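You operate a simulated robot arm through the tools that you are given. There is no shell and no other tool. Be economical: measure what you need, move in short steps, check, and stop when the job is done.

The job below is to be done with a simulated robot arm. You get a single attempt, and the scene is never put back.

## Task
Grease both nipples of the red frame's middle gap till old grease shows, then park the hose end.
Fine: stop pumping as soon as it shows; spill none.

The check looks at the end state, three seconds after you hand in, the way a careful person would. Anything else that was tipped, shoved, dropped, spilled or broken makes it a failure.

## Robot
A 7-joint arm with a two-finger gripper on a trunk, on a base that drives. Base frame: it is fixed to the floor where the robot stands at the start and does not move with it; the origin is under the middle of the robot, x ahead of it, y to its left, z up. Readings come in m, degrees, newtons and seconds.
With the tool pointing down near the work surface it reaches from about 0.1 to 0.66 m from the robot's upright axis, wherever it stands. Its first joint turns from -143.0 to 143.0 degrees. Places, roughly: grease pump [0.5, -0.2, 1]; last left nipple [0.7, -1.2, 1.3]; last right nipple [0.7, -1.9, 1.3]; middle left nipple [0.7, 1, 1.3]; middle right nipple [0.7, 0.3, 1.3]; pocket of the grease pump [0.5, -0.2, 1.1]. Payload 2.45 kg.
The tool frame sits at the grasp point between the pads (the TCP): z along the fingers, y along the line on which they close. The tips reach 0.026 m beyond it. Largest opening 0.096 m; the body of the gripper starts 0.069 m behind the TCP.
Orientation is that of the tool frame in the base frame, as a unit quaternion [w, x, y, z]. With the fingers straight down and closing along the base's y, the tool's x points along the base's -x, its y along +y and its z along -z.

## Interface
- The arm moves only by the tool jog_arm. Its argument "rows" is text: rows parted by semicolons, each of 7 numbers parted by spaces: the shift along the tool's x, y, z in units of 30 mm (1.0 is 30 mm), then the turn, a rotation vector about the tool's x, y, z in units of 6 degrees (1.0 is 6 degrees), then the opening, from 0 (shut) to 1 (fully open). In form: x y z wx wy wz hand; .... A call has 1 to 8 rows; each row shifts and turns the commanded pose from where the row before left it, along the tool's axes as they then stand. A call with a number of a shift or a turn outside -1 to 1 is refused whole. Rows are played at 5 a second. More than 0.05 m and 8.6 degrees between two rows, or a gripper value outside its range, and nothing of the call is played. A pose out of reach is approached as far as the arm can. The call stops where the force on the tool passes 50 N (or 10 N more than at its start, if that is more) or the arm is blocked; 0.2 s more then pass. Each finger halts on what it meets, pressing with about 40 N; the grip force reading is that of the motor and also rises with nothing between the fingers. The clock runs only during rows and for 0.2 s after the last one: add rows that do not move to give the fingers time. It gives the time, the measured TCP pose, the force on the tool (base axes), the opening and the grip force at its end, in the units of the frame above (readings bear some noise), with the torque about the TCP (base axes, N m) and any sound that the robot's microphone picked up, and new pictures: "views" is both (left out), scene, wrist or none.
- Cameras (640 x 400 px; columns grow to the right, rows downward): "scene" is now at [0.0408, 0.1902, 1.5443]; the picture's right is [0.02, -1.00, 0.00], its down [-0.60, -0.01, -0.80] and it looks along [0.80, 0.01, -0.60] (base axes); focal length 214 px, centre (320, 200). "wrist" rides on the gripper at [0.082, 0.003, -0.098] in the tool frame; the picture's right is [-0.04, 1.00, 0.00], its down [-0.73, -0.03, -0.68] and it looks along [-0.68, -0.03, 0.73] (tool axes); focal length 256 px, centre (320, 200). There is no depth. A picture from a camera that has moved, and an enlarged one, comes with that camera's place and axes in the base frame and with its lens. The place of the scene camera against the robot may be out by one fixed shift of up to 0.012 m in any direction.
- raise_lower(by): slides the trunk up (or, below 0, down) by that many m; the arm and the scene camera ride with it, the base frame stays. It gives what a move gives, with no picture.
- roll_base(legs): drives the robot by 1 to 6 legs, each [ahead, turn to the left] in m and degrees, along the robot's own axes; the way and the turn of a leg run together, so that a leg with both is an arc; at most 1.5 m and 180 degrees a leg. The arm and the cameras ride along, it lands a little off, and it stops where it bumps. It gives what a move gives, and a new picture of the scene camera.
- aim_head(pan, tilt): turns the head with the scene camera to pan (to the left, within 155 degrees either way) and tilt (down, from -29 to 69), counted from straight ahead of the robot. It gives what a move gives, and a new picture of the scene camera.
- inspect(camera, box): a new picture of the part [left, top, right, bottom] of that camera's present view, enlarged. The clock stands still meanwhile.
- sign_off(): hands the job in; it is judged then, once.

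Work in short steps. Places have to be worked out from the pictures, the camera data and where the tool is seen: move nearer, look again, correct. Check each grasp and each placing, and mend what went wrong. You have 120 turns and 260 pictures in all, those below and enlarged ones among them. Open the gripper and draw the arm clear of the work before you hand the job in, unless the task says otherwise; then end with one line.

The tools are called after "Request:" by a JSON object that holds its "api" and its "payload". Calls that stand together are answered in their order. jog_arm: Moves the arm, as the interface text tells. Its arguments: {"type":"object","properties":{"rows":{"type":"string"},"views":{"type":"string","enum":["both","scene","wrist","none"]}},"required":["rows"]} The other tools are called the same way: raise_lower (by) slides the trunk up or down; roll_base (legs) drives the base; aim_head (pan, tilt) turns the head that bears the scene camera; inspect (camera, box) takes an enlarged picture of a part of a camera's view; sign_off () hands the job in.

At the start:

```text
time: 0.0
tcp_pos: [0.5722, 0.1222, 0.9991]
tcp_rot: [0.0, 0.0, 1.0, 0.0]
force: [0.1, 0.3, -0.1]
ft_torque: [0.03, 0.0, 0.02]
opening: 0.096
finger_force: 0.1
trunk travel left (down, up): [-0.575, 0.065]
robot x, y, heading: [-0.0038, 0.0002, 0.0]
head pan, tilt: [1.0, 36.8]
```

scene: 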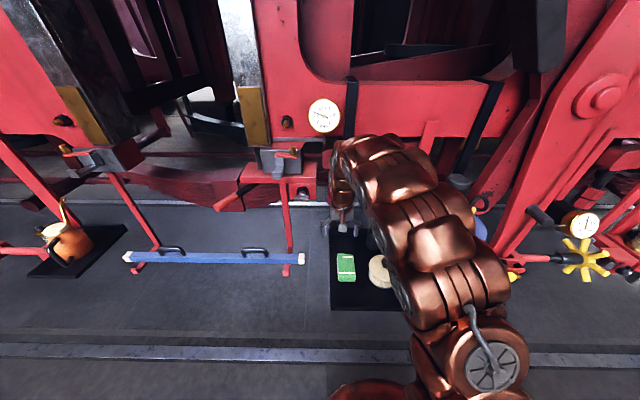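
wrist: 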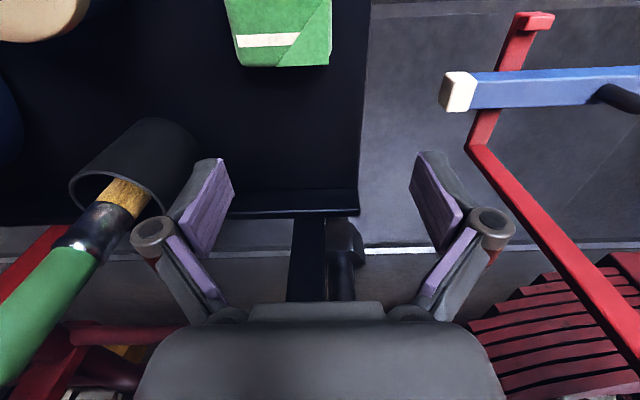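

The arm hides the pump in the scene view; I turn the head towards it to look.

Request:
{"api": "aim_head", "payload": {"pan": -25, "tilt": 40}}

Request:
{"api": "inspect", "payload": {"camera": "wrist", "box": [0, 0, 320, 200]}}

```text
time: 0.9
tcp_pos: [0.5717, 0.1229, 1.0001]
tcp_rot: [0.0, 0.0, 1.0, 0.0]
force: [-0.3, 0.4, 0.3]
ft_torque: [-0.03, 0.01, 0.01]
opening: 0.0958
finger_force: 0.1
trunk travel left (down, up): [-0.575, 0.065]
robot x, y, heading: [0.0047, -0.0017, -0.1]
head pan, tilt: [-25.0, 40.0]
camera scene: at [0.0308, 0.1528, 1.5395], right [-0.42, -0.91, 0.0], down [-0.58, 0.27, -0.77], along [0.69, -0.32, -0.64], focal length 214 px, centre (320, 200)
```

scene: 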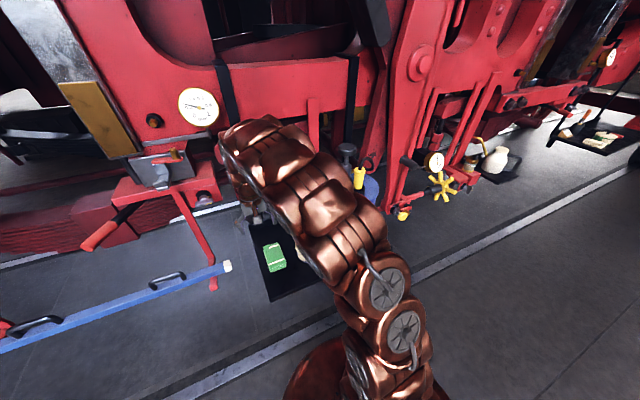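

```text
2.00 times, centred on (160, 100) of wrist
camera zoom: at [0.491, 0.125, 1.0991], right [0.04, 1.0, 0.0], down [0.73, -0.03, 0.68], along [0.68, -0.03, -0.73], focal length 512 px, centre (640, 400)
```

zoom: 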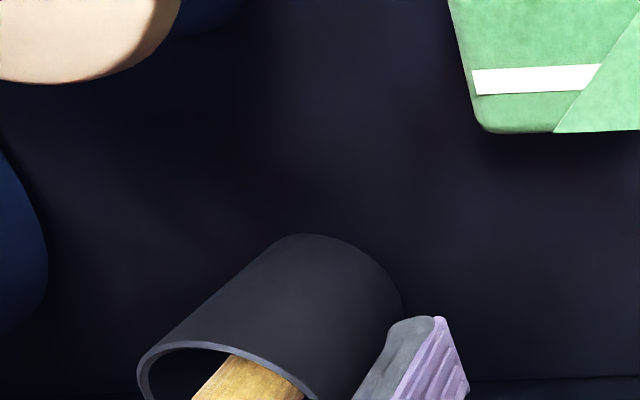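

The pump seems to be just right of the arm. I zoom in there.

Request:
{"api": "inspect", "payload": {"camera": "scene", "box": [300, 110, 460, 230]}}

Request:
{"api": "inspect", "payload": {"camera": "scene", "box": [80, 60, 280, 260]}}

```text
3.33 times, centred on (380, 170) of scene
camera zoom: at [0.0308, 0.1528, 1.5395], right [-0.42, -0.91, 0.0], down [-0.58, 0.27, -0.77], along [0.69, -0.32, -0.64], focal length 715 px, centre (120, 300)
```

zoom: 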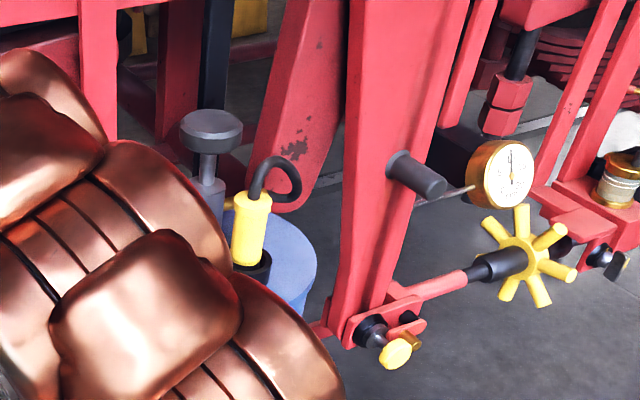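

```text
2.00 times, centred on (180, 160) of scene
camera zoom: at [0.0308, 0.1528, 1.5395], right [-0.42, -0.91, 0.0], down [-0.58, 0.27, -0.77], along [0.69, -0.32, -0.64], focal length 429 px, centre (600, 280)
```

zoom: 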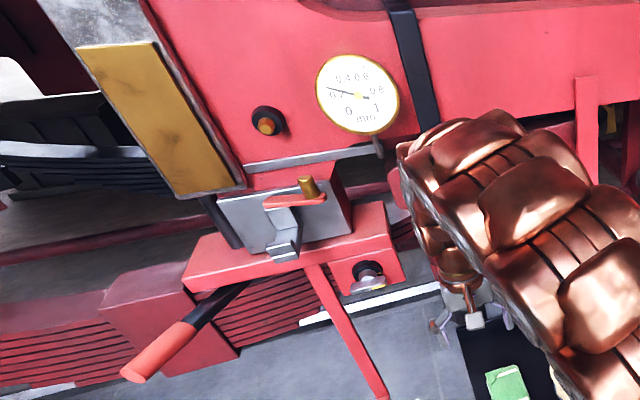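

The pump is a blue drum with a grey plunger knob and a yellow hose end in a black pocket. I draw the hand back and up to clear the view.

Request:
{"api": "jog_arm", "payload": {"rows": "1 0 -0.5 0 0 0 1;1 0 -0.5 0 0 0 1;1 0 -0.5 0 0 0 1;1 0 -1 0 0 0 1;1 0 -1 0 0 0 1;0 1 -1 0 0 0 1;0 1 -1 0 0 0 1;0 1 -1 0 0 0 1", "views": "both"}}

```text
time: 2.7
tcp_pos: [0.4212, 0.2133, 1.1948]
tcp_rot: [0.0, 0.0, 1.0, -0.001]
force: [-0.3, -0.6, -0.9]
ft_torque: [-0.03, -0.03, -0.02]
opening: 0.096
finger_force: 0.1
trunk travel left (down, up): [-0.575, 0.065]
robot x, y, heading: [0.0, -0.0024, 0.1]
head pan, tilt: [-25.0, 40.0]
camera scene: at [0.0308, 0.1526, 1.5395], right [-0.42, -0.91, 0.0], down [-0.58, 0.27, -0.77], along [0.69, -0.32, -0.64], focal length 214 px, centre (320, 200)
camera wrist: at [0.3405, 0.2153, 1.2943], right [0.04, 1.0, 0.0], down [0.73, -0.03, 0.68], along [0.68, -0.03, -0.73], focal length 256 px, centre (320, 200)
```

scene: 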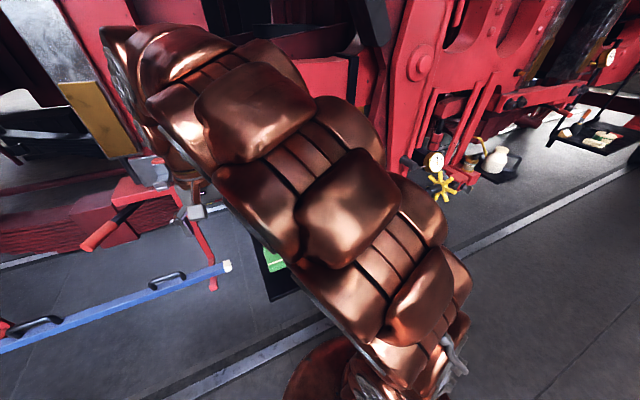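
wrist: 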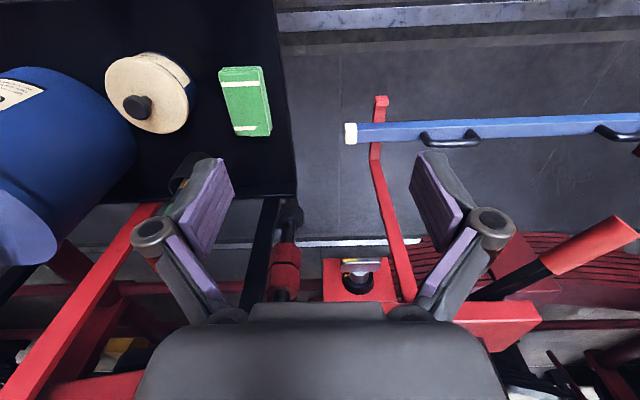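

The arm still covers the pump; I swing the hand further left and back.

Request:
{"api": "jog_arm", "payload": {"rows": "0.5 1 0 0 0 0 1;0.5 1 0 0 0 0 1;0.5 1 0 0 0 0 1;0.5 1 0 0 0 0 1;0.5 1 0 0 0 0 1;0.5 1 0 0 0 0 1;0 1 0 0 0 0 1;0 1 0 0 0 0 1", "views": "none"}}

Request:
{"api": "aim_head", "payload": {"pan": -35, "tilt": 40}}

Request:
{"api": "inspect", "payload": {"camera": "scene", "box": [220, 100, 420, 225]}}

```text
time: 4.5
tcp_pos: [0.3298, 0.4535, 1.198]
tcp_rot: [0.0, 0.0, 1.0, 0.0]
force: [-0.5, -0.6, 0.5]
ft_torque: [0.02, 0.0, -0.01]
opening: 0.0961
finger_force: 0.0
trunk travel left (down, up): [-0.575, 0.065]
robot x, y, heading: [-0.0001, 0.0017, 0.1]
head pan, tilt: [-25.0, 40.0]
```

```text
time: 5.2
tcp_pos: [0.3308, 0.4548, 1.1973]
tcp_rot: [-0.001, -0.001, 1.0, 0.0]
force: [-0.1, 0.5, 0.1]
ft_torque: [-0.02, 0.03, 0.03]
opening: 0.0959
finger_force: 0.1
trunk travel left (down, up): [-0.575, 0.065]
robot x, y, heading: [0.0005, 0.0003, 0.2]
head pan, tilt: [-35.0, 40.0]
camera scene: at [0.0233, 0.1401, 1.5395], right [-0.57, -0.82, 0.0], down [-0.53, 0.37, -0.77], along [0.63, -0.44, -0.64], focal length 214 px, centre (320, 200)
```

scene: 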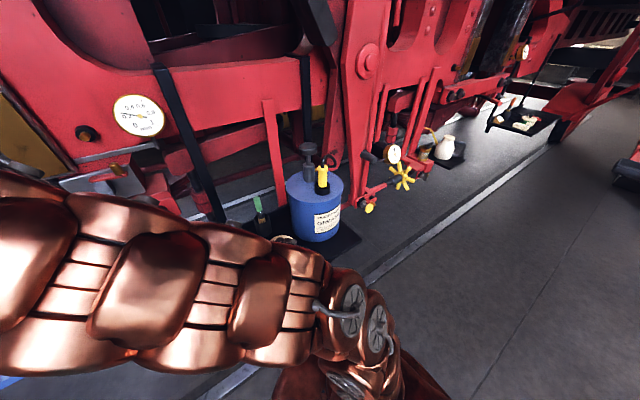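

```text
3.20 times, centred on (320, 162) of scene
camera zoom: at [0.0233, 0.1401, 1.5395], right [-0.57, -0.82, 0.0], down [-0.53, 0.37, -0.77], along [0.63, -0.44, -0.64], focal length 686 px, centre (320, 320)
```

zoom: 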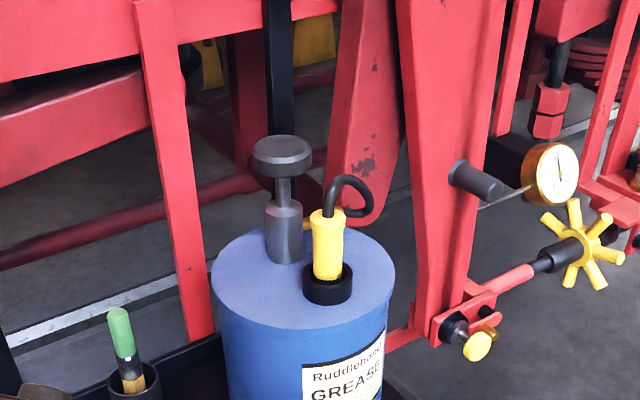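

The pump is clear now: pocket near (0.53,-0.22,1.08). Next I look at the frame and both nipples.

Request:
{"api": "aim_head", "payload": {"pan": 10, "tilt": 15}}

Request:
{"api": "aim_head", "payload": {"pan": 45, "tilt": 15}}

```text
time: 6.3
tcp_pos: [0.3308, 0.453, 1.1981]
tcp_rot: [0.0, 0.0, 1.0, 0.0]
force: [-1.1, 0.0, 0.2]
ft_torque: [-0.02, -0.01, 0.01]
opening: 0.0959
finger_force: 0.1
trunk travel left (down, up): [-0.575, 0.065]
robot x, y, heading: [0.0014, -0.0001, 0.2]
head pan, tilt: [10.0, 15.0]
camera scene: at [0.0457, 0.205, 1.5789], right [0.17, -0.98, 0.0], down [-0.26, -0.05, -0.97], along [0.95, 0.17, -0.26], focal length 214 px, centre (320, 200)
```

scene: 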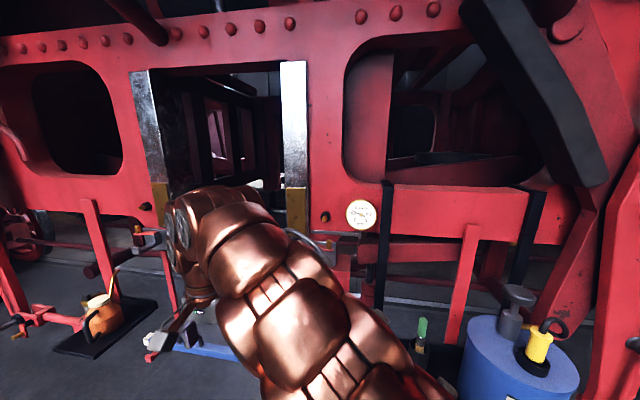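

```text
time: 7.3
tcp_pos: [0.3315, 0.4531, 1.1976]
tcp_rot: [0.001, -0.001, 1.0, 0.0]
force: [-1.0, -0.1, -0.4]
ft_torque: [0.0, 0.01, 0.0]
opening: 0.0959
finger_force: 0.1
trunk travel left (down, up): [-0.575, 0.065]
robot x, y, heading: [-0.0006, 0.0023, -0.1]
head pan, tilt: [45.0, 15.0]
camera scene: at [0.0198, 0.2549, 1.579], right [0.71, -0.71, 0.0], down [-0.18, -0.18, -0.97], along [0.68, 0.68, -0.26], focal length 214 px, centre (320, 200)
```

scene: 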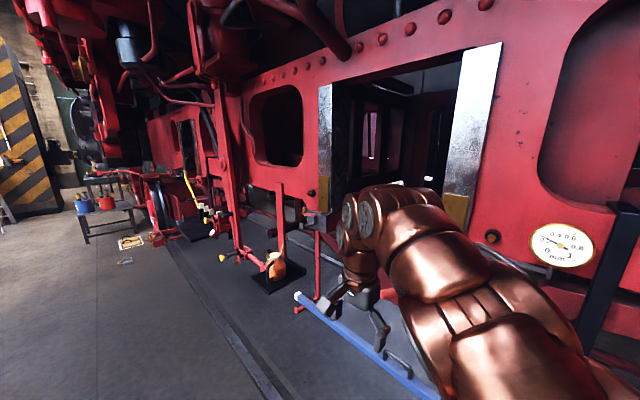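

Both nipples sit low on the frame beside the gap's liners. I enlarge both.

Request:
{"api": "inspect", "payload": {"camera": "scene", "box": [460, 210, 540, 260]}}

Request:
{"api": "inspect", "payload": {"camera": "scene", "box": [280, 160, 360, 210]}}

```text
8.00 times, centred on (500, 235) of scene
camera zoom: at [0.0198, 0.2549, 1.579], right [0.71, -0.71, 0.0], down [-0.18, -0.18, -0.97], along [0.68, 0.68, -0.26], focal length 1716 px, centre (-1120, -80)
```

zoom: 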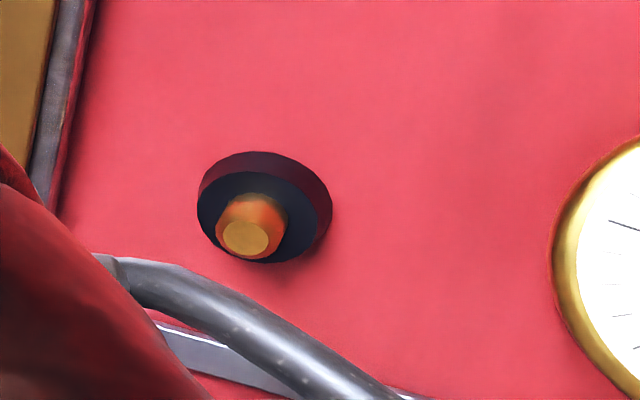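

```text
8.00 times, centred on (320, 185) of scene
camera zoom: at [0.0198, 0.2549, 1.579], right [0.71, -0.71, 0.0], down [-0.18, -0.18, -0.97], along [0.68, 0.68, -0.26], focal length 1716 px, centre (320, 320)
```

zoom: 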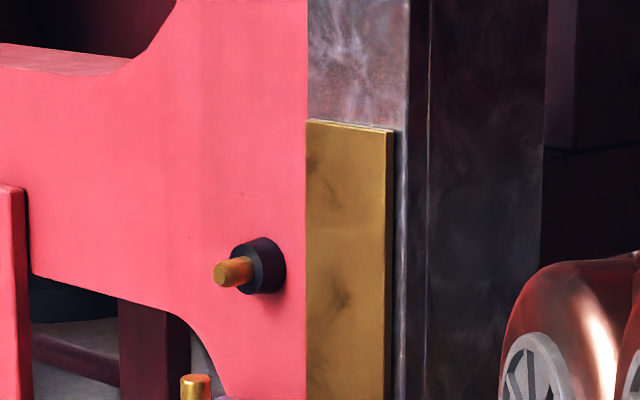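

Nipples are brass stubs facing me. Before planning base moves I look at the floor around the robot and the surroundings on the right.

Request:
{"api": "aim_head", "payload": {"pan": -60, "tilt": 65}}

Request:
{"api": "aim_head", "payload": {"pan": 90, "tilt": 50}}

```text
time: 9.2
tcp_pos: [0.3314, 0.4533, 1.1968]
tcp_rot: [0.0, 0.001, 1.0, 0.0]
force: [-1.1, -0.5, 0.1]
ft_torque: [0.0, 0.01, 0.01]
opening: 0.0961
finger_force: 0.0
trunk travel left (down, up): [-0.575, 0.065]
robot x, y, heading: [-0.0036, -0.0021, -0.1]
head pan, tilt: [-60.0, 65.0]
camera scene: at [-0.0159, 0.1363, 1.5072], right [-0.87, -0.5, 0.0], down [-0.45, 0.78, -0.42], along [0.21, -0.37, -0.91], focal length 214 px, centre (320, 200)
```

scene: 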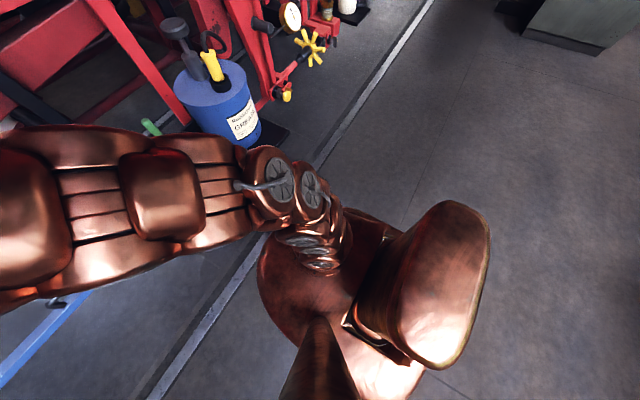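

```text
time: 11.5
tcp_pos: [0.3311, 0.4527, 1.1976]
tcp_rot: [0.0, -0.001, 1.0, 0.0]
force: [-0.9, 0.0, -0.3]
ft_torque: [0.01, 0.02, 0.02]
opening: 0.0959
finger_force: 0.1
trunk travel left (down, up): [-0.575, 0.065]
robot x, y, heading: [-0.0034, 0.0001, -0.0]
head pan, tilt: [90.0, 50.0]
camera scene: at [-0.0463, 0.2658, 1.5252], right [1.0, 0.0, 0.0], down [0.0, -0.77, -0.64], along [0.0, 0.64, -0.77], focal length 214 px, centre (320, 200)
```

scene: 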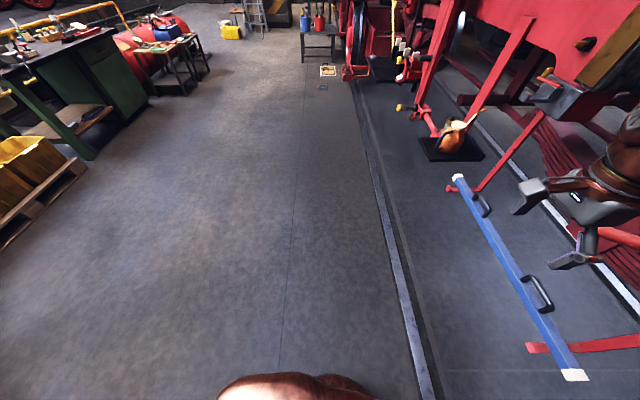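

The floor along x≈0 is free. Now I bring the hand over to the front of the pump, keeping it back and high, to look at the hose end with the wrist camera.

Request:
{"api": "jog_arm", "payload": {"rows": "0 -1 -1 0 0 0 1;0 -1 -1 0 0 0 1;0 -1 0 0 0 0 1;0 -1 0 0 0 0 1;0 -1 0 0 0 0 1;0 -1 0 0 0 0 1;0 -1 0 0 0 0 1;0 -1 0 0 0 0 1", "views": "none"}}

Request:
{"api": "jog_arm", "payload": {"rows": "0 -1 0 0 0 0 1;0 -1 0 0 0 0 1;0 -1 0 0 0 0 1;0 -1 0 0 0 0 1;0 -1 0 0 0 0 1;0 -1 0 0 0 0 1;0 -1 0 0 0 0 1;0 -1 0 0 0 0 1", "views": "none"}}

Request:
{"api": "jog_arm", "payload": {"rows": "0 -1 0 0 0 0 1;0 -1 0 0 0 0 1;0 -1 0 0 0 0 1;0 -1 0 0 0 0 1;0 -1 0 0 -1 0 1;0 0 0 0 -1 0 1;0 0 0 0 -1 0 1;0 0 0 0 -1 0 1", "views": "both"}}

Request:
{"api": "aim_head", "payload": {"pan": -35, "tilt": 40}}

```text
time: 13.3
tcp_pos: [0.3335, 0.2133, 1.2545]
tcp_rot: [0.001, 0.0, 1.0, 0.001]
force: [-0.1, -1.0, 0.2]
ft_torque: [-0.04, 0.02, -0.03]
opening: 0.0959
finger_force: 0.0
trunk travel left (down, up): [-0.575, 0.065]
robot x, y, heading: [0.0053, -0.0001, 0.2]
head pan, tilt: [90.0, 50.0]
```

```text
time: 15.1
tcp_pos: [0.3336, -0.0285, 1.2549]
tcp_rot: [-0.001, -0.001, 1.0, 0.0]
force: [-1.0, 0.3, -0.6]
ft_torque: [-0.09, 0.01, 0.02]
opening: 0.0962
finger_force: 0.1
trunk travel left (down, up): [-0.575, 0.065]
robot x, y, heading: [0.0, 0.0044, 0.2]
head pan, tilt: [90.0, 50.0]
```

```text
time: 16.9
tcp_pos: [0.3306, -0.1777, 1.2555]
tcp_rot: [0.208, 0.0, 0.978, 0.0]
force: [0.6, -0.4, -0.2]
ft_torque: [-0.04, 0.02, -0.03]
opening: 0.0958
finger_force: 0.1
trunk travel left (down, up): [-0.575, 0.065]
robot x, y, heading: [-0.0011, -0.0032, 0.0]
head pan, tilt: [90.0, 50.0]
camera scene: at [-0.0462, 0.2656, 1.5253], right [1.0, 0.0, 0.0], down [0.0, -0.77, -0.64], along [0.0, 0.64, -0.77], focal length 214 px, centre (320, 200)
camera wrist: at [0.218, -0.1749, 1.3124], right [0.04, 1.0, 0.02], down [0.39, -0.03, 0.92], along [0.92, -0.03, -0.4], focal length 256 px, centre (320, 200)
```

scene: 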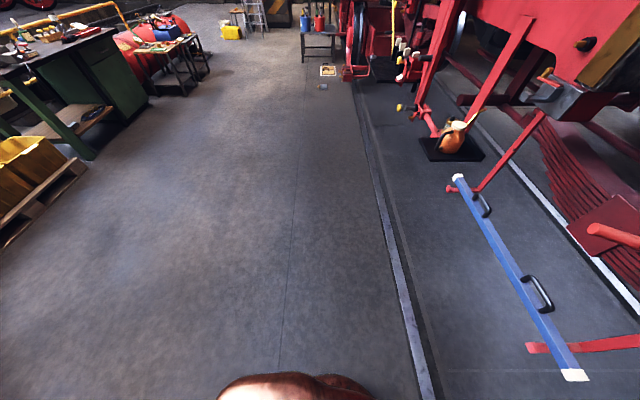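
wrist: 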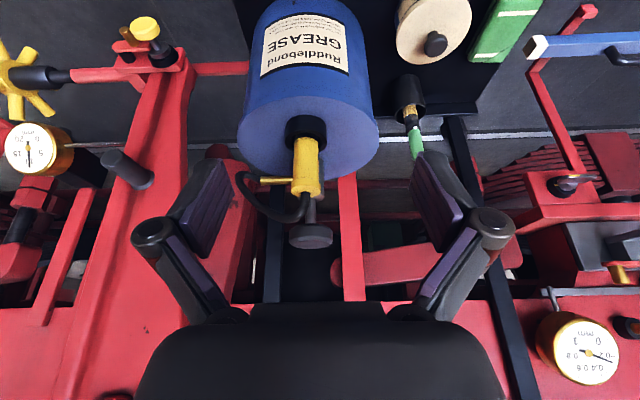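

```text
time: 19.0
tcp_pos: [0.3327, -0.1762, 1.2552]
tcp_rot: [0.208, 0.0, 0.978, -0.001]
force: [-0.7, 0.8, -0.2]
ft_torque: [0.0, 0.01, -0.05]
opening: 0.0958
finger_force: 0.0
trunk travel left (down, up): [-0.575, 0.065]
robot x, y, heading: [-0.0034, 0.0029, -0.2]
head pan, tilt: [-35.0, 40.0]
camera scene: at [0.0233, 0.1398, 1.5395], right [-0.57, -0.82, 0.0], down [-0.53, 0.37, -0.77], along [0.63, -0.44, -0.64], focal length 214 px, centre (320, 200)
```

scene: 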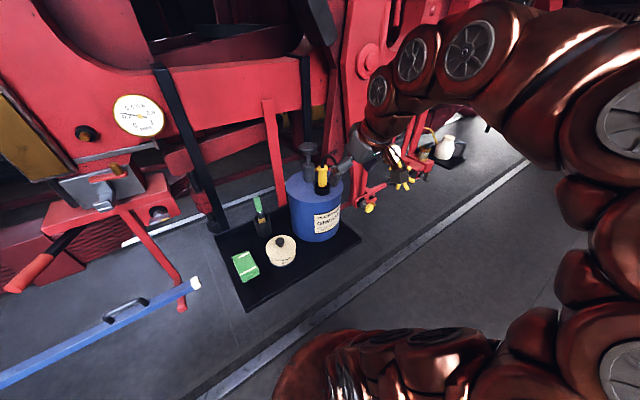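

The wrist camera sees the hose end between the fingers (upside down). I enlarge it.

Request:
{"api": "inspect", "payload": {"camera": "wrist", "box": [220, 90, 400, 260]}}

Request:
{"api": "inspect", "payload": {"camera": "scene", "box": [270, 120, 370, 210]}}

```text
2.35 times, centred on (310, 175) of wrist
camera zoom: at [0.218, -0.175, 1.313], right [0.04, 1.0, 0.02], down [0.39, -0.03, 0.92], along [0.92, -0.03, -0.4], focal length 602 px, centre (344, 259)
```

zoom: 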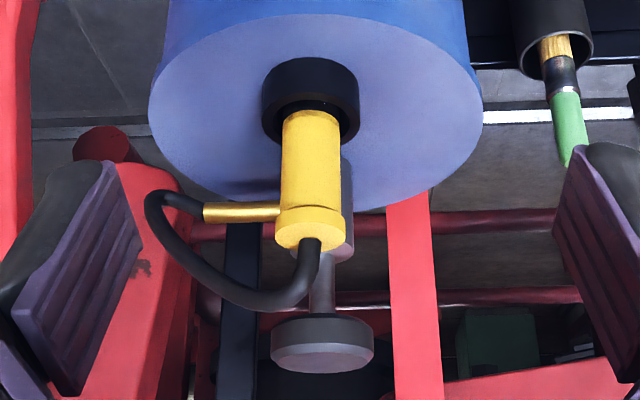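

```text
4.44 times, centred on (320, 165) of scene
camera zoom: at [0.0233, 0.1398, 1.5395], right [-0.57, -0.82, 0.0], down [-0.53, 0.37, -0.77], along [0.63, -0.44, -0.64], focal length 953 px, centre (320, 356)
```

zoom: 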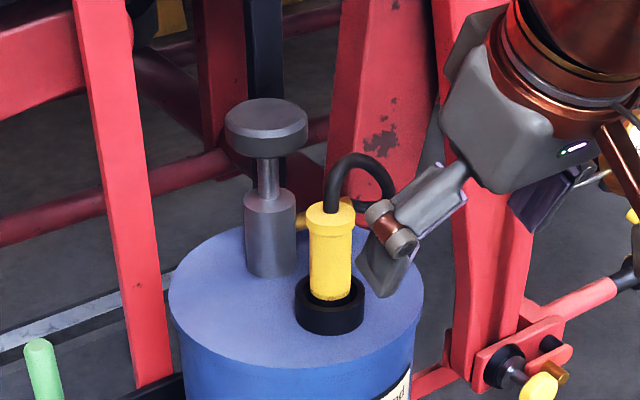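

Triangulated hose end: axis near (0.50,-0.20), yellow top z≈1.178, pocket rim ≈1.11. I tilt to about 42° and go to a pre-grasp 0.12 m short of (0.50,-0.20,1.148).

Request:
{"api": "jog_arm", "payload": {"rows": "0 0 0 0 -1 0 0.75;0 0 0 0 -1 0 0.75;0 0 0 0 -1 0 0.75;-0.593 -0.267 0.803 0 0 0 0.75;-0.593 -0.267 0.803 0 0 0 0.75;-0.593 -0.267 0.803 0 0 0 0.75;0 0 0 0 0 0 0.75"}}

Request:
{"api": "inspect", "payload": {"camera": "wrist", "box": [200, 60, 440, 260]}}

Request:
{"api": "inspect", "payload": {"camera": "scene", "box": [260, 110, 400, 220]}}

```text
time: 20.6
tcp_pos: [0.4204, -0.2005, 1.2385]
tcp_rot: [0.358, 0.0, 0.934, 0.0]
force: [-0.2, 0.3, 0.6]
ft_torque: [-0.04, 0.01, 0.02]
opening: 0.072
finger_force: 0.0
trunk travel left (down, up): [-0.575, 0.065]
robot x, y, heading: [-0.0037, -0.0016, -0.1]
head pan, tilt: [-35.0, 40.0]
camera scene: at [0.0234, 0.1396, 1.5395], right [-0.57, -0.82, 0.0], down [-0.53, 0.37, -0.77], along [0.63, -0.44, -0.64], focal length 214 px, centre (320, 200)
camera wrist: at [0.2941, -0.1989, 1.2573], right [0.03, 1.0, 0.03], down [0.09, -0.03, 1.0], along [1.0, -0.03, -0.09], focal length 256 px, centre (320, 200)
```

scene: 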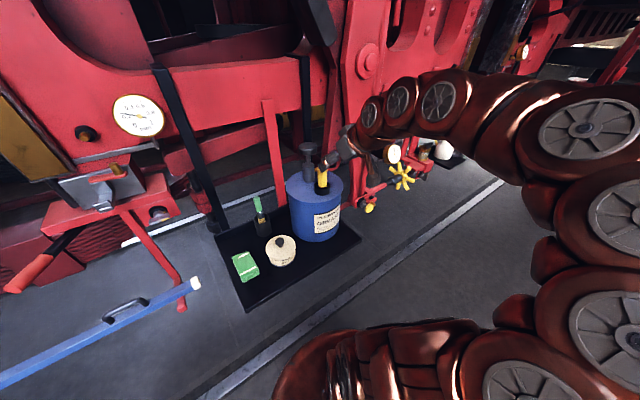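
wrist: 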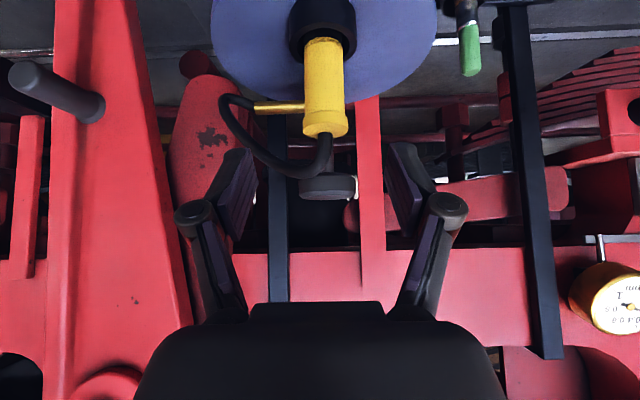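

```text
2.00 times, centred on (320, 160) of wrist
camera zoom: at [0.2941, -0.1989, 1.2573], right [0.03, 1.0, 0.03], down [0.09, -0.03, 1.0], along [1.0, -0.03, -0.09], focal length 512 px, centre (320, 280)
```

zoom: 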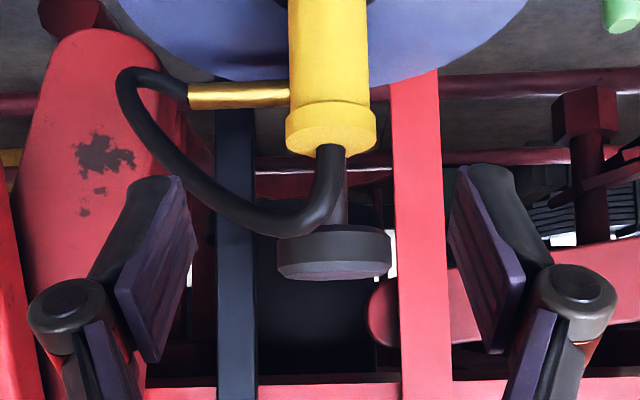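

```text
3.64 times, centred on (330, 165) of scene
camera zoom: at [0.0234, 0.1396, 1.5395], right [-0.57, -0.82, 0.0], down [-0.53, 0.37, -0.77], along [0.63, -0.44, -0.64], focal length 780 px, centre (284, 327)
```

zoom: 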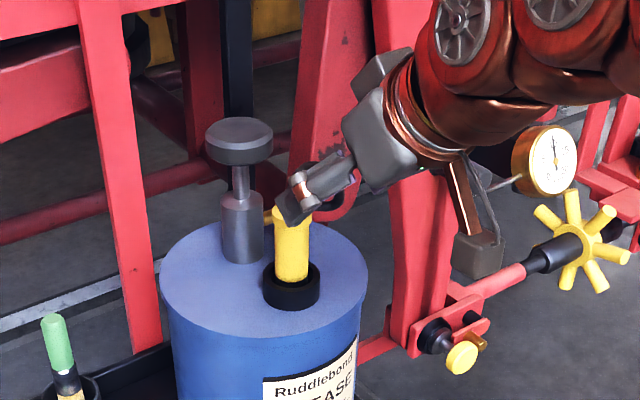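

Aligned (hose end at y≈-0.201, top z≈1.18); the hose loop stays beyond the fingers. I advance 0.12 m along the fingers and look.

Request:
{"api": "jog_arm", "payload": {"rows": "0 0 0.8 0 0 0 0.75;0 0 0.8 0 0 0 0.75;0 0 0.8 0 0 0 0.75;0 0 0.8 0 0 0 0.75;0 0 0.8 0 0 0 0.75;0 0 0 0 0 0 0.75"}}

Request:
{"api": "inspect", "payload": {"camera": "scene", "box": [270, 130, 370, 210]}}

```text
time: 22.0
tcp_pos: [0.5002, -0.2011, 1.1481]
tcp_rot: [0.358, 0.0, 0.934, 0.0]
force: [-0.4, -0.7, 0.5]
ft_torque: [0.04, -0.02, 0.01]
opening: 0.072
finger_force: 0.1
trunk travel left (down, up): [-0.575, 0.065]
robot x, y, heading: [0.0017, 0.0005, 0.2]
head pan, tilt: [-35.0, 40.0]
camera scene: at [0.0233, 0.1397, 1.5395], right [-0.57, -0.82, 0.0], down [-0.53, 0.37, -0.77], along [0.63, -0.44, -0.64], focal length 214 px, centre (320, 200)
camera wrist: at [0.3743, -0.1993, 1.1669], right [0.03, 1.0, 0.03], down [0.09, -0.03, 1.0], along [1.0, -0.03, -0.09], focal length 256 px, centre (320, 200)
```

scene: 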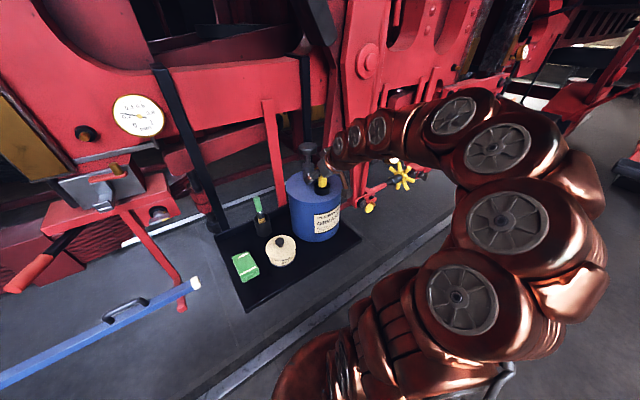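
wrist: 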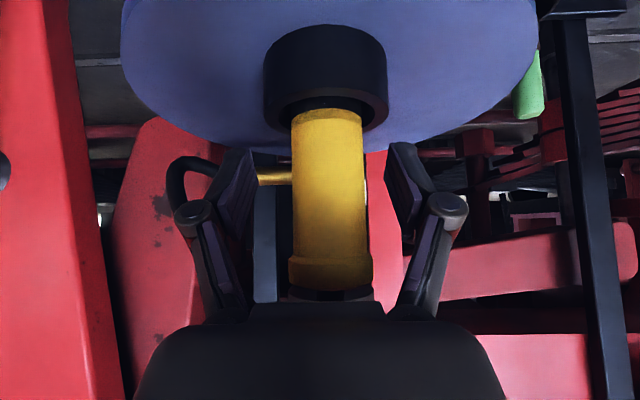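

```text
5.00 times, centred on (320, 170) of scene
camera zoom: at [0.0233, 0.1397, 1.5395], right [-0.57, -0.82, 0.0], down [-0.53, 0.37, -0.77], along [0.63, -0.44, -0.64], focal length 1072 px, centre (320, 350)
```

zoom: 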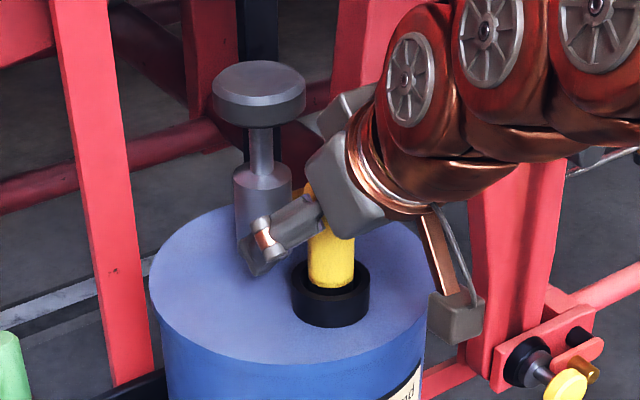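

The hose end is centred between the pads. Closing.

Request:
{"api": "jog_arm", "payload": {"rows": "0 0 0 0 0 0 0.5;0 0 0 0 0 0 0.2;0 0 0 0 0 0 0.2;0 0 0 0 0 0 0.1;0 0 0 0 0 0 0.1;0 0 0 0 0 0 0.1", "views": "wrist"}}

```text
time: 23.4
tcp_pos: [0.5016, -0.2007, 1.1469]
tcp_rot: [0.359, 0.0, 0.934, 0.0]
force: [2.4, 3.7, -1.0]
ft_torque: [0.08, -0.12, -0.06]
opening: 0.0311
finger_force: 39.9
trunk travel left (down, up): [-0.575, 0.065]
robot x, y, heading: [-0.0032, -0.0011, -0.2]
head pan, tilt: [-35.0, 40.0]
camera wrist: at [0.3745, -0.1988, 1.1669], right [0.03, 1.0, 0.03], down [0.09, -0.03, 1.0], along [1.0, -0.03, -0.09], focal length 256 px, centre (320, 200)
```

wrist: 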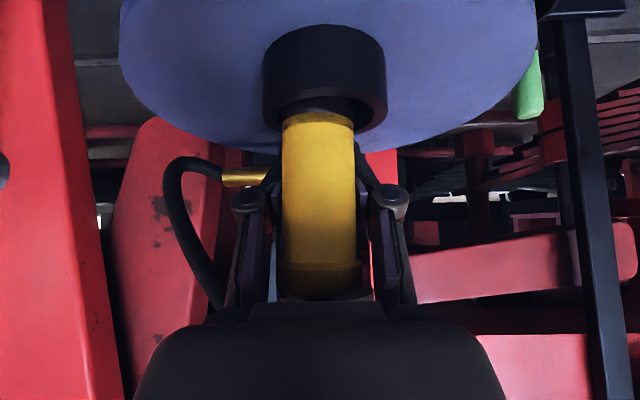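

Held at 31 mm. I lift straight up about 0.09 m, gently, and check.

Request:
{"api": "jog_arm", "payload": {"rows": "-0.33 0 -0.37 0 0 0 0.1;-0.33 0 -0.37 0 0 0 0.1;-0.67 0 -0.743 0 0 0 0.1;-0.67 0 -0.743 0 0 0 0.1;-0.67 0 -0.743 0 0 0 0.1;0 0 0 0 0 0 0.1"}}

Request:
{"api": "inspect", "payload": {"camera": "scene", "box": [270, 110, 370, 210]}}

```text
time: 24.8
tcp_pos: [0.4997, -0.2001, 1.2669]
tcp_rot: [0.359, 0.0, 0.933, 0.0]
force: [-0.5, 0.4, -0.9]
ft_torque: [-0.01, -0.01, 0.0]
opening: 0.0098
finger_force: 0.1
trunk travel left (down, up): [-0.575, 0.065]
robot x, y, heading: [0.0022, -0.0001, 0.1]
head pan, tilt: [-35.0, 40.0]
camera scene: at [0.0233, 0.1397, 1.5395], right [-0.57, -0.82, 0.0], down [-0.53, 0.37, -0.77], along [0.63, -0.44, -0.64], focal length 214 px, centre (320, 200)
camera wrist: at [0.3742, -0.1987, 1.2861], right [0.03, 1.0, 0.03], down [0.09, -0.03, 1.0], along [1.0, -0.03, -0.09], focal length 256 px, centre (320, 200)
```

scene: 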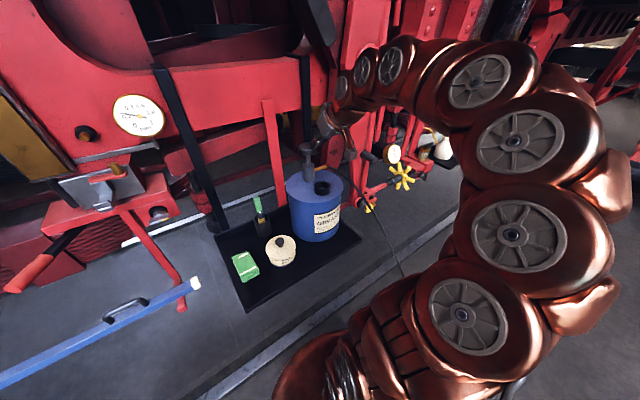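
wrist: 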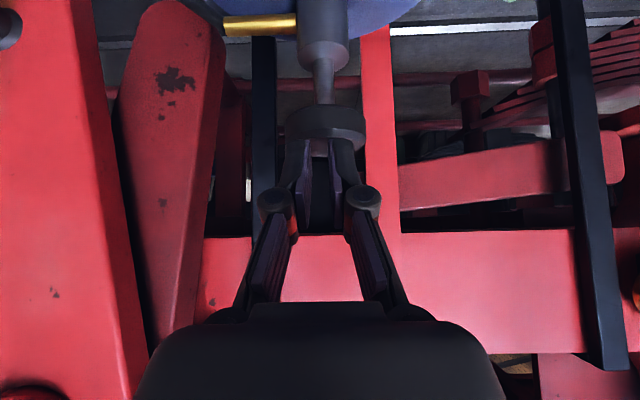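

```text
4.00 times, centred on (320, 160) of scene
camera zoom: at [0.0233, 0.1397, 1.5395], right [-0.57, -0.82, 0.0], down [-0.53, 0.37, -0.77], along [0.63, -0.44, -0.64], focal length 858 px, centre (320, 360)
```

zoom: 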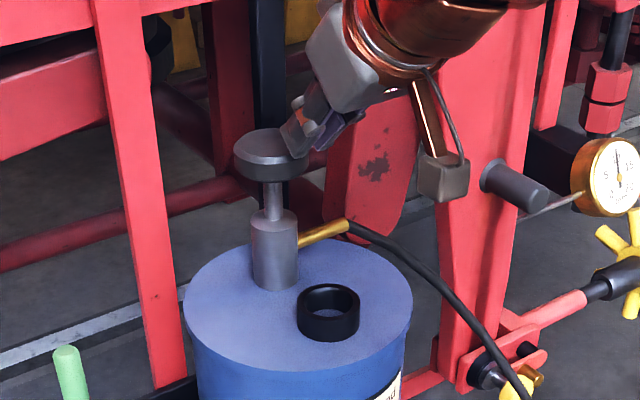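

The hose end slipped out; the hose now hangs towards the front right. I look for where its end lies.

Request:
{"api": "aim_head", "payload": {"pan": -45, "tilt": 62}}

Request:
{"api": "inspect", "payload": {"camera": "scene", "box": [160, 0, 480, 200]}}

```text
time: 25.6
tcp_pos: [0.5002, -0.2015, 1.2672]
tcp_rot: [0.358, 0.0, 0.934, 0.0]
force: [-0.3, 0.2, -0.5]
ft_torque: [-0.01, 0.04, -0.02]
opening: 0.0096
finger_force: 0.2
trunk travel left (down, up): [-0.575, 0.065]
robot x, y, heading: [-0.0008, 0.001, 0.2]
head pan, tilt: [-45.0, 62.0]
camera scene: at [-0.0008, 0.143, 1.5105], right [-0.71, -0.71, 0.0], down [-0.62, 0.62, -0.47], along [0.33, -0.33, -0.88], focal length 214 px, centre (320, 200)
```

scene: 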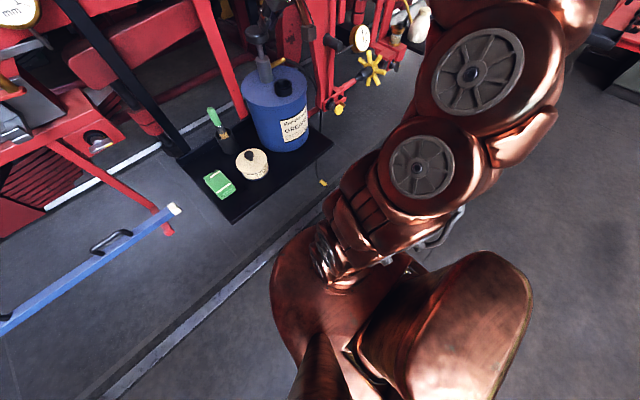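

```text
2.00 times, centred on (320, 100) of scene
camera zoom: at [-0.0008, 0.143, 1.5105], right [-0.71, -0.71, 0.0], down [-0.62, 0.62, -0.47], along [0.33, -0.33, -0.88], focal length 429 px, centre (320, 400)
```

zoom: 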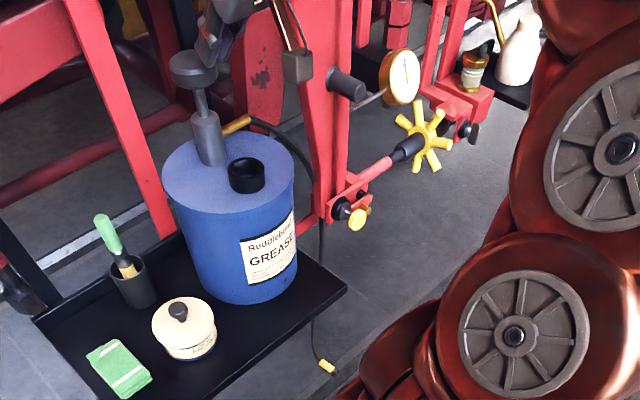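

The end lies or hangs near the floor around (0.64,-0.54). I back the hand off the plunger knob, then shift the base right to see it properly.

Request:
{"api": "jog_arm", "payload": {"rows": "0.743 0 -0.669 0 0 0 0.3;0.743 0 -0.669 0 0 0 0.3;0.743 0 -0.669 0 0 0 0.3;0.743 0 -0.669 0 0 0 0.3;0.743 0 -0.669 0 1 0 0.3;0.9 0 -0.5 0 1 0 0.3;0 0 0 0 1 0 0.3;0 0 0 0 1 0 0.3", "views": "none"}}

Request:
{"api": "aim_head", "payload": {"pan": -45, "tilt": 50}}

Request:
{"api": "inspect", "payload": {"camera": "scene", "box": [240, 60, 440, 260]}}

```text
time: 27.4
tcp_pos: [0.3188, -0.2002, 1.2626]
tcp_rot: [0.157, 0.0, 0.988, 0.0]
force: [-0.5, 0.3, 0.0]
ft_torque: [-0.03, -0.05, 0.04]
opening: 0.0285
finger_force: 0.1
trunk travel left (down, up): [-0.575, 0.065]
robot x, y, heading: [-0.0023, 0.0013, -0.3]
head pan, tilt: [-45.0, 62.0]
```

```text
time: 28.2
tcp_pos: [0.3176, -0.2014, 1.2643]
tcp_rot: [0.157, 0.0, 0.988, 0.0]
force: [-0.5, 0.5, 0.2]
ft_torque: [0.04, -0.02, -0.01]
opening: 0.0288
finger_force: 0.0
trunk travel left (down, up): [-0.575, 0.065]
robot x, y, heading: [-0.002, -0.0017, 0.1]
head pan, tilt: [-45.0, 50.0]
camera scene: at [0.0081, 0.1341, 1.5253], right [-0.71, -0.71, 0.0], down [-0.54, 0.54, -0.64], along [0.45, -0.45, -0.77], focal length 214 px, centre (320, 200)
```

scene: 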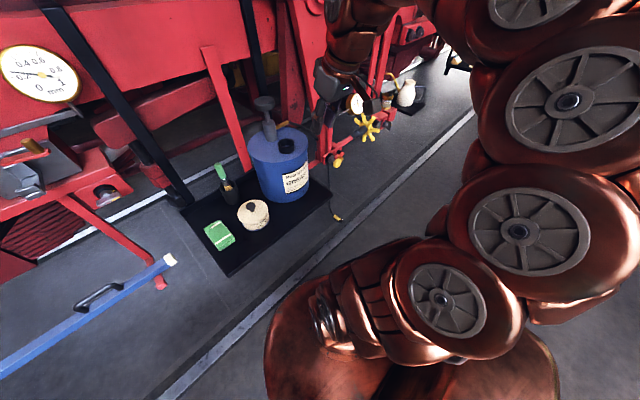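

```text
2.00 times, centred on (340, 160) of scene
camera zoom: at [0.0081, 0.1341, 1.5253], right [-0.71, -0.71, 0.0], down [-0.54, 0.54, -0.64], along [0.45, -0.45, -0.77], focal length 429 px, centre (280, 280)
```

zoom: 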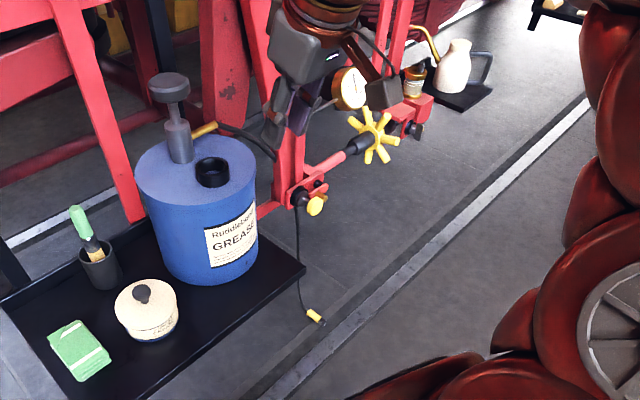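

The end now appears on the floor near (0.64,-0.7) and may have been swinging. I shift the base 0.5 m to the right and look again.

Request:
{"api": "roll_base", "payload": {"legs": [[0, -90], [0.5, 0], [0, 90]]}}

Request:
{"api": "aim_head", "payload": {"pan": -10, "tilt": 60}}

Request:
{"api": "inspect", "payload": {"camera": "scene", "box": [220, 0, 420, 200]}}

```text
time: 38.8
tcp_pos: [0.3275, -0.7016, 1.2628]
tcp_rot: [0.156, -0.009, 0.988, 0.001]
force: [-0.9, 0.3, 0.5]
ft_torque: [0.04, -0.05, 0.02]
opening: 0.0287
finger_force: 0.0
trunk travel left (down, up): [-0.575, 0.065]
robot x, y, heading: [0.0028, -0.5058, 1.2]
head pan, tilt: [-45.0, 50.0]
camera scene: at [0.0113, -0.372, 1.5253], right [-0.7, -0.72, 0.0], down [-0.55, 0.53, -0.64], along [0.46, -0.45, -0.77], focal length 214 px, centre (320, 200)
```

scene: 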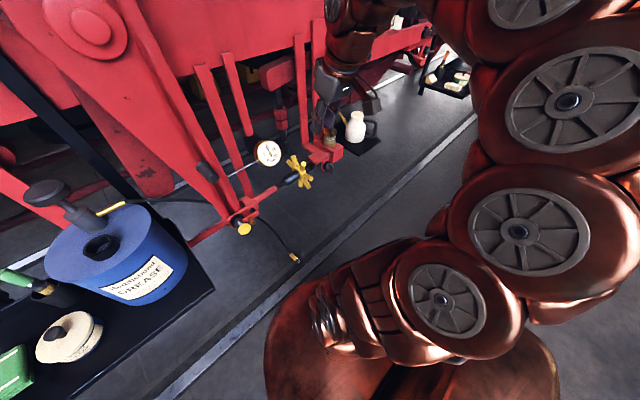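

```text
time: 39.8
tcp_pos: [0.3282, -0.7004, 1.2642]
tcp_rot: [0.157, -0.008, 0.988, 0.001]
force: [-0.3, -0.5, -0.1]
ft_torque: [0.01, -0.01, 0.01]
opening: 0.0291
finger_force: 0.0
trunk travel left (down, up): [-0.575, 0.065]
robot x, y, heading: [0.0107, -0.5084, 0.8]
head pan, tilt: [-10.0, 60.0]
camera scene: at [0.0218, -0.329, 1.5128], right [-0.16, -0.99, 0.0], down [-0.85, 0.14, -0.5], along [0.49, -0.08, -0.87], focal length 214 px, centre (320, 200)
```

scene: 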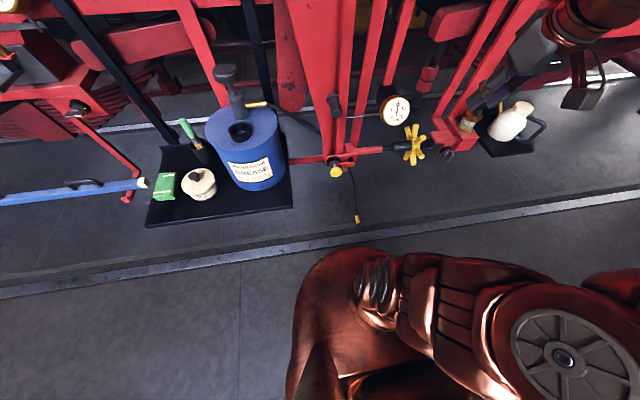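

```text
2.00 times, centred on (320, 100) of scene
camera zoom: at [0.0218, -0.329, 1.5128], right [-0.16, -0.99, 0.0], down [-0.85, 0.14, -0.5], along [0.49, -0.08, -0.87], focal length 429 px, centre (320, 400)
```

zoom: 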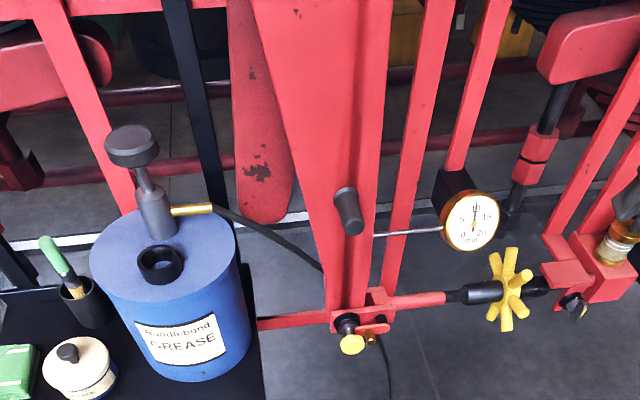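

The end lies on the floor at about (0.65,-0.72,0.02), the hose draped over the red bracket. I lower the trunk to see how it runs.

Request:
{"api": "raise_lower", "payload": {"by": -0.4}}

Request:
{"api": "aim_head", "payload": {"pan": -15, "tilt": 35}}

Request:
{"api": "inspect", "payload": {"camera": "scene", "box": [200, 0, 440, 240]}}

```text
time: 43.6
tcp_pos: [0.3279, -0.7013, 0.8633]
tcp_rot: [0.157, -0.008, 0.988, 0.001]
force: [1.0, 0.2, 0.1]
ft_torque: [-0.01, 0.0, 0.02]
opening: 0.0286
finger_force: 0.0
trunk travel left (down, up): [-0.175, 0.465]
robot x, y, heading: [0.0042, -0.507, 1.3]
head pan, tilt: [-10.0, 60.0]
```

```text
time: 44.5
tcp_pos: [0.3283, -0.7014, 0.8638]
tcp_rot: [0.157, -0.009, 0.988, 0.001]
force: [-0.2, -0.4, -0.1]
ft_torque: [-0.03, -0.04, 0.0]
opening: 0.0287
finger_force: 0.1
trunk travel left (down, up): [-0.175, 0.465]
robot x, y, heading: [0.0067, -0.5069, 1.1]
head pan, tilt: [-15.0, 35.0]
camera scene: at [0.0414, -0.3398, 1.147], right [-0.24, -0.97, 0.0], down [-0.56, 0.14, -0.82], along [0.79, -0.2, -0.57], focal length 214 px, centre (320, 200)
```

scene: 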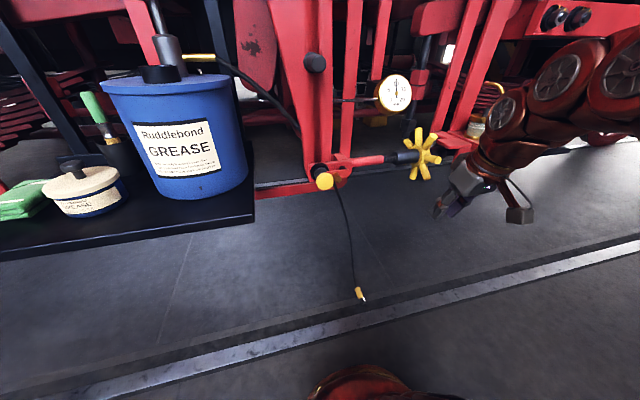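

```text
1.67 times, centred on (320, 120) of scene
camera zoom: at [0.0414, -0.3398, 1.147], right [-0.24, -0.97, 0.0], down [-0.56, 0.14, -0.82], along [0.79, -0.2, -0.57], focal length 358 px, centre (320, 333)
```

zoom: 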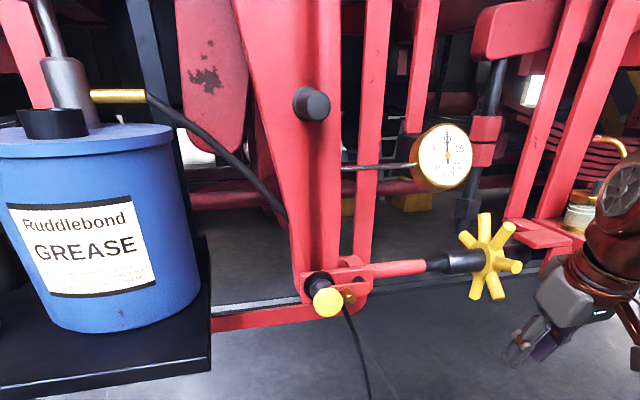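

The hose is a smooth free curve to its end on the floor. I enlarge the end to see how it lies.

Request:
{"api": "inspect", "payload": {"camera": "scene", "box": [330, 270, 390, 320]}}

Request:
{"api": "inspect", "payload": {"camera": "scene", "box": [280, 110, 460, 230]}}

```text
8.00 times, centred on (360, 295) of scene
camera zoom: at [0.0414, -0.3398, 1.147], right [-0.24, -0.97, 0.0], down [-0.56, 0.14, -0.82], along [0.79, -0.2, -0.57], focal length 1716 px, centre (0, -560)
```

zoom: 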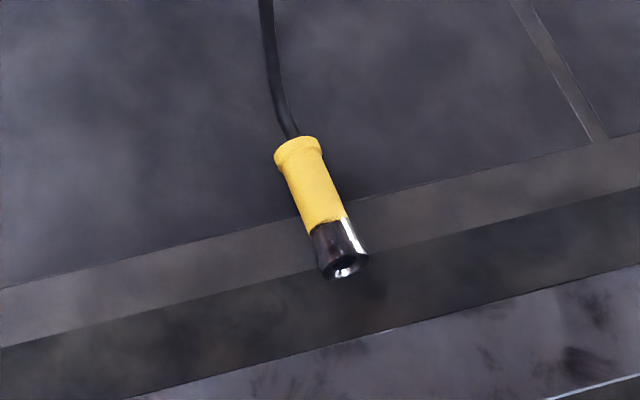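

```text
3.33 times, centred on (370, 170) of scene
camera zoom: at [0.0414, -0.3398, 1.147], right [-0.24, -0.97, 0.0], down [-0.56, 0.14, -0.82], along [0.79, -0.2, -0.57], focal length 715 px, centre (153, 300)
```

zoom: 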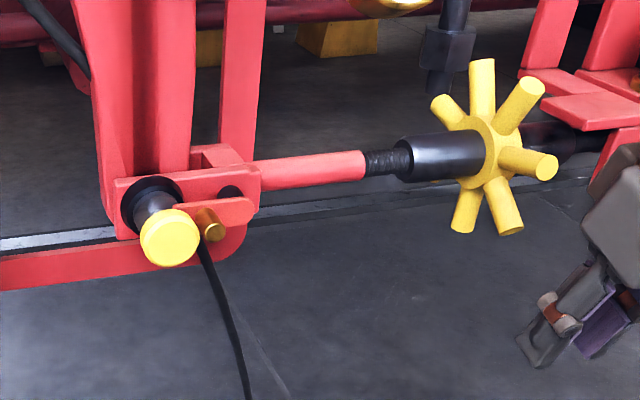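

The end lies flat, nose towards me (-x), spanning x≈0.59–0.69 at y≈-0.72, beneath the handwheel shaft (z≈0.89). I bring the arm down low first, straightened, and centre it on the robot.

Request:
{"api": "jog_arm", "payload": {"rows": "0 1 0 0 1 0 0.8;0 1 0 0 1 0 0.8;0 1 0 0 1 0 0.8;0 1 1 0 0 0 0.8;0 1 1 0 0 0 0.8;0 1 1 0 0 0 0.8;0 0 1 0 0 0 0.8;0 0 1 0 0 0 0.8", "views": "none"}}

Request:
{"api": "raise_lower", "payload": {"by": -0.17}}

Request:
{"api": "aim_head", "payload": {"pan": -15, "tilt": 45}}

```text
time: 46.3
tcp_pos: [0.3268, -0.5208, 0.7135]
tcp_rot: [0.0, -0.007, 1.0, 0.0]
force: [-0.2, -1.5, -0.3]
ft_torque: [-0.02, 0.02, 0.0]
opening: 0.0766
finger_force: 0.0
trunk travel left (down, up): [-0.175, 0.465]
robot x, y, heading: [0.0036, -0.5068, 1.2]
head pan, tilt: [-15.0, 35.0]
```

```text
time: 48.2
tcp_pos: [0.3259, -0.5204, 0.5445]
tcp_rot: [0.0, -0.009, 1.0, 0.0]
force: [0.1, -0.2, 1.0]
ft_torque: [0.01, 0.01, 0.01]
opening: 0.0768
finger_force: 0.1
trunk travel left (down, up): [-0.005, 0.635]
robot x, y, heading: [0.0028, -0.5073, 0.7]
head pan, tilt: [-15.0, 35.0]
```

```text
time: 49.0
tcp_pos: [0.3269, -0.5214, 0.5439]
tcp_rot: [-0.001, -0.009, 1.0, 0.0]
force: [-0.4, -0.1, 0.5]
ft_torque: [0.04, 0.02, -0.03]
opening: 0.0767
finger_force: 0.0
trunk travel left (down, up): [-0.005, 0.635]
robot x, y, heading: [0.0077, -0.5067, 0.8]
head pan, tilt: [-15.0, 45.0]
camera scene: at [0.0349, -0.3381, 0.9623], right [-0.24, -0.97, 0.0], down [-0.69, 0.17, -0.71], along [0.69, -0.17, -0.71], focal length 214 px, centre (320, 200)
```

scene: 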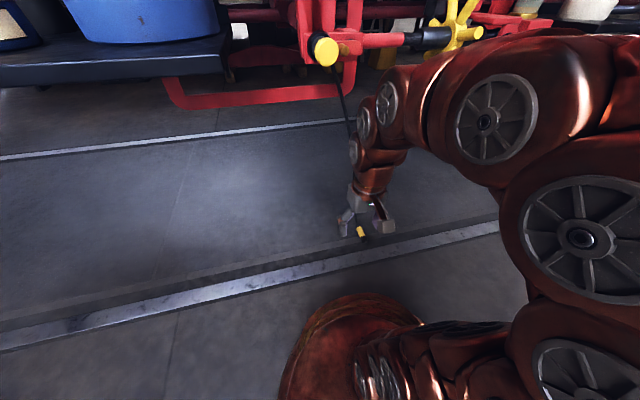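

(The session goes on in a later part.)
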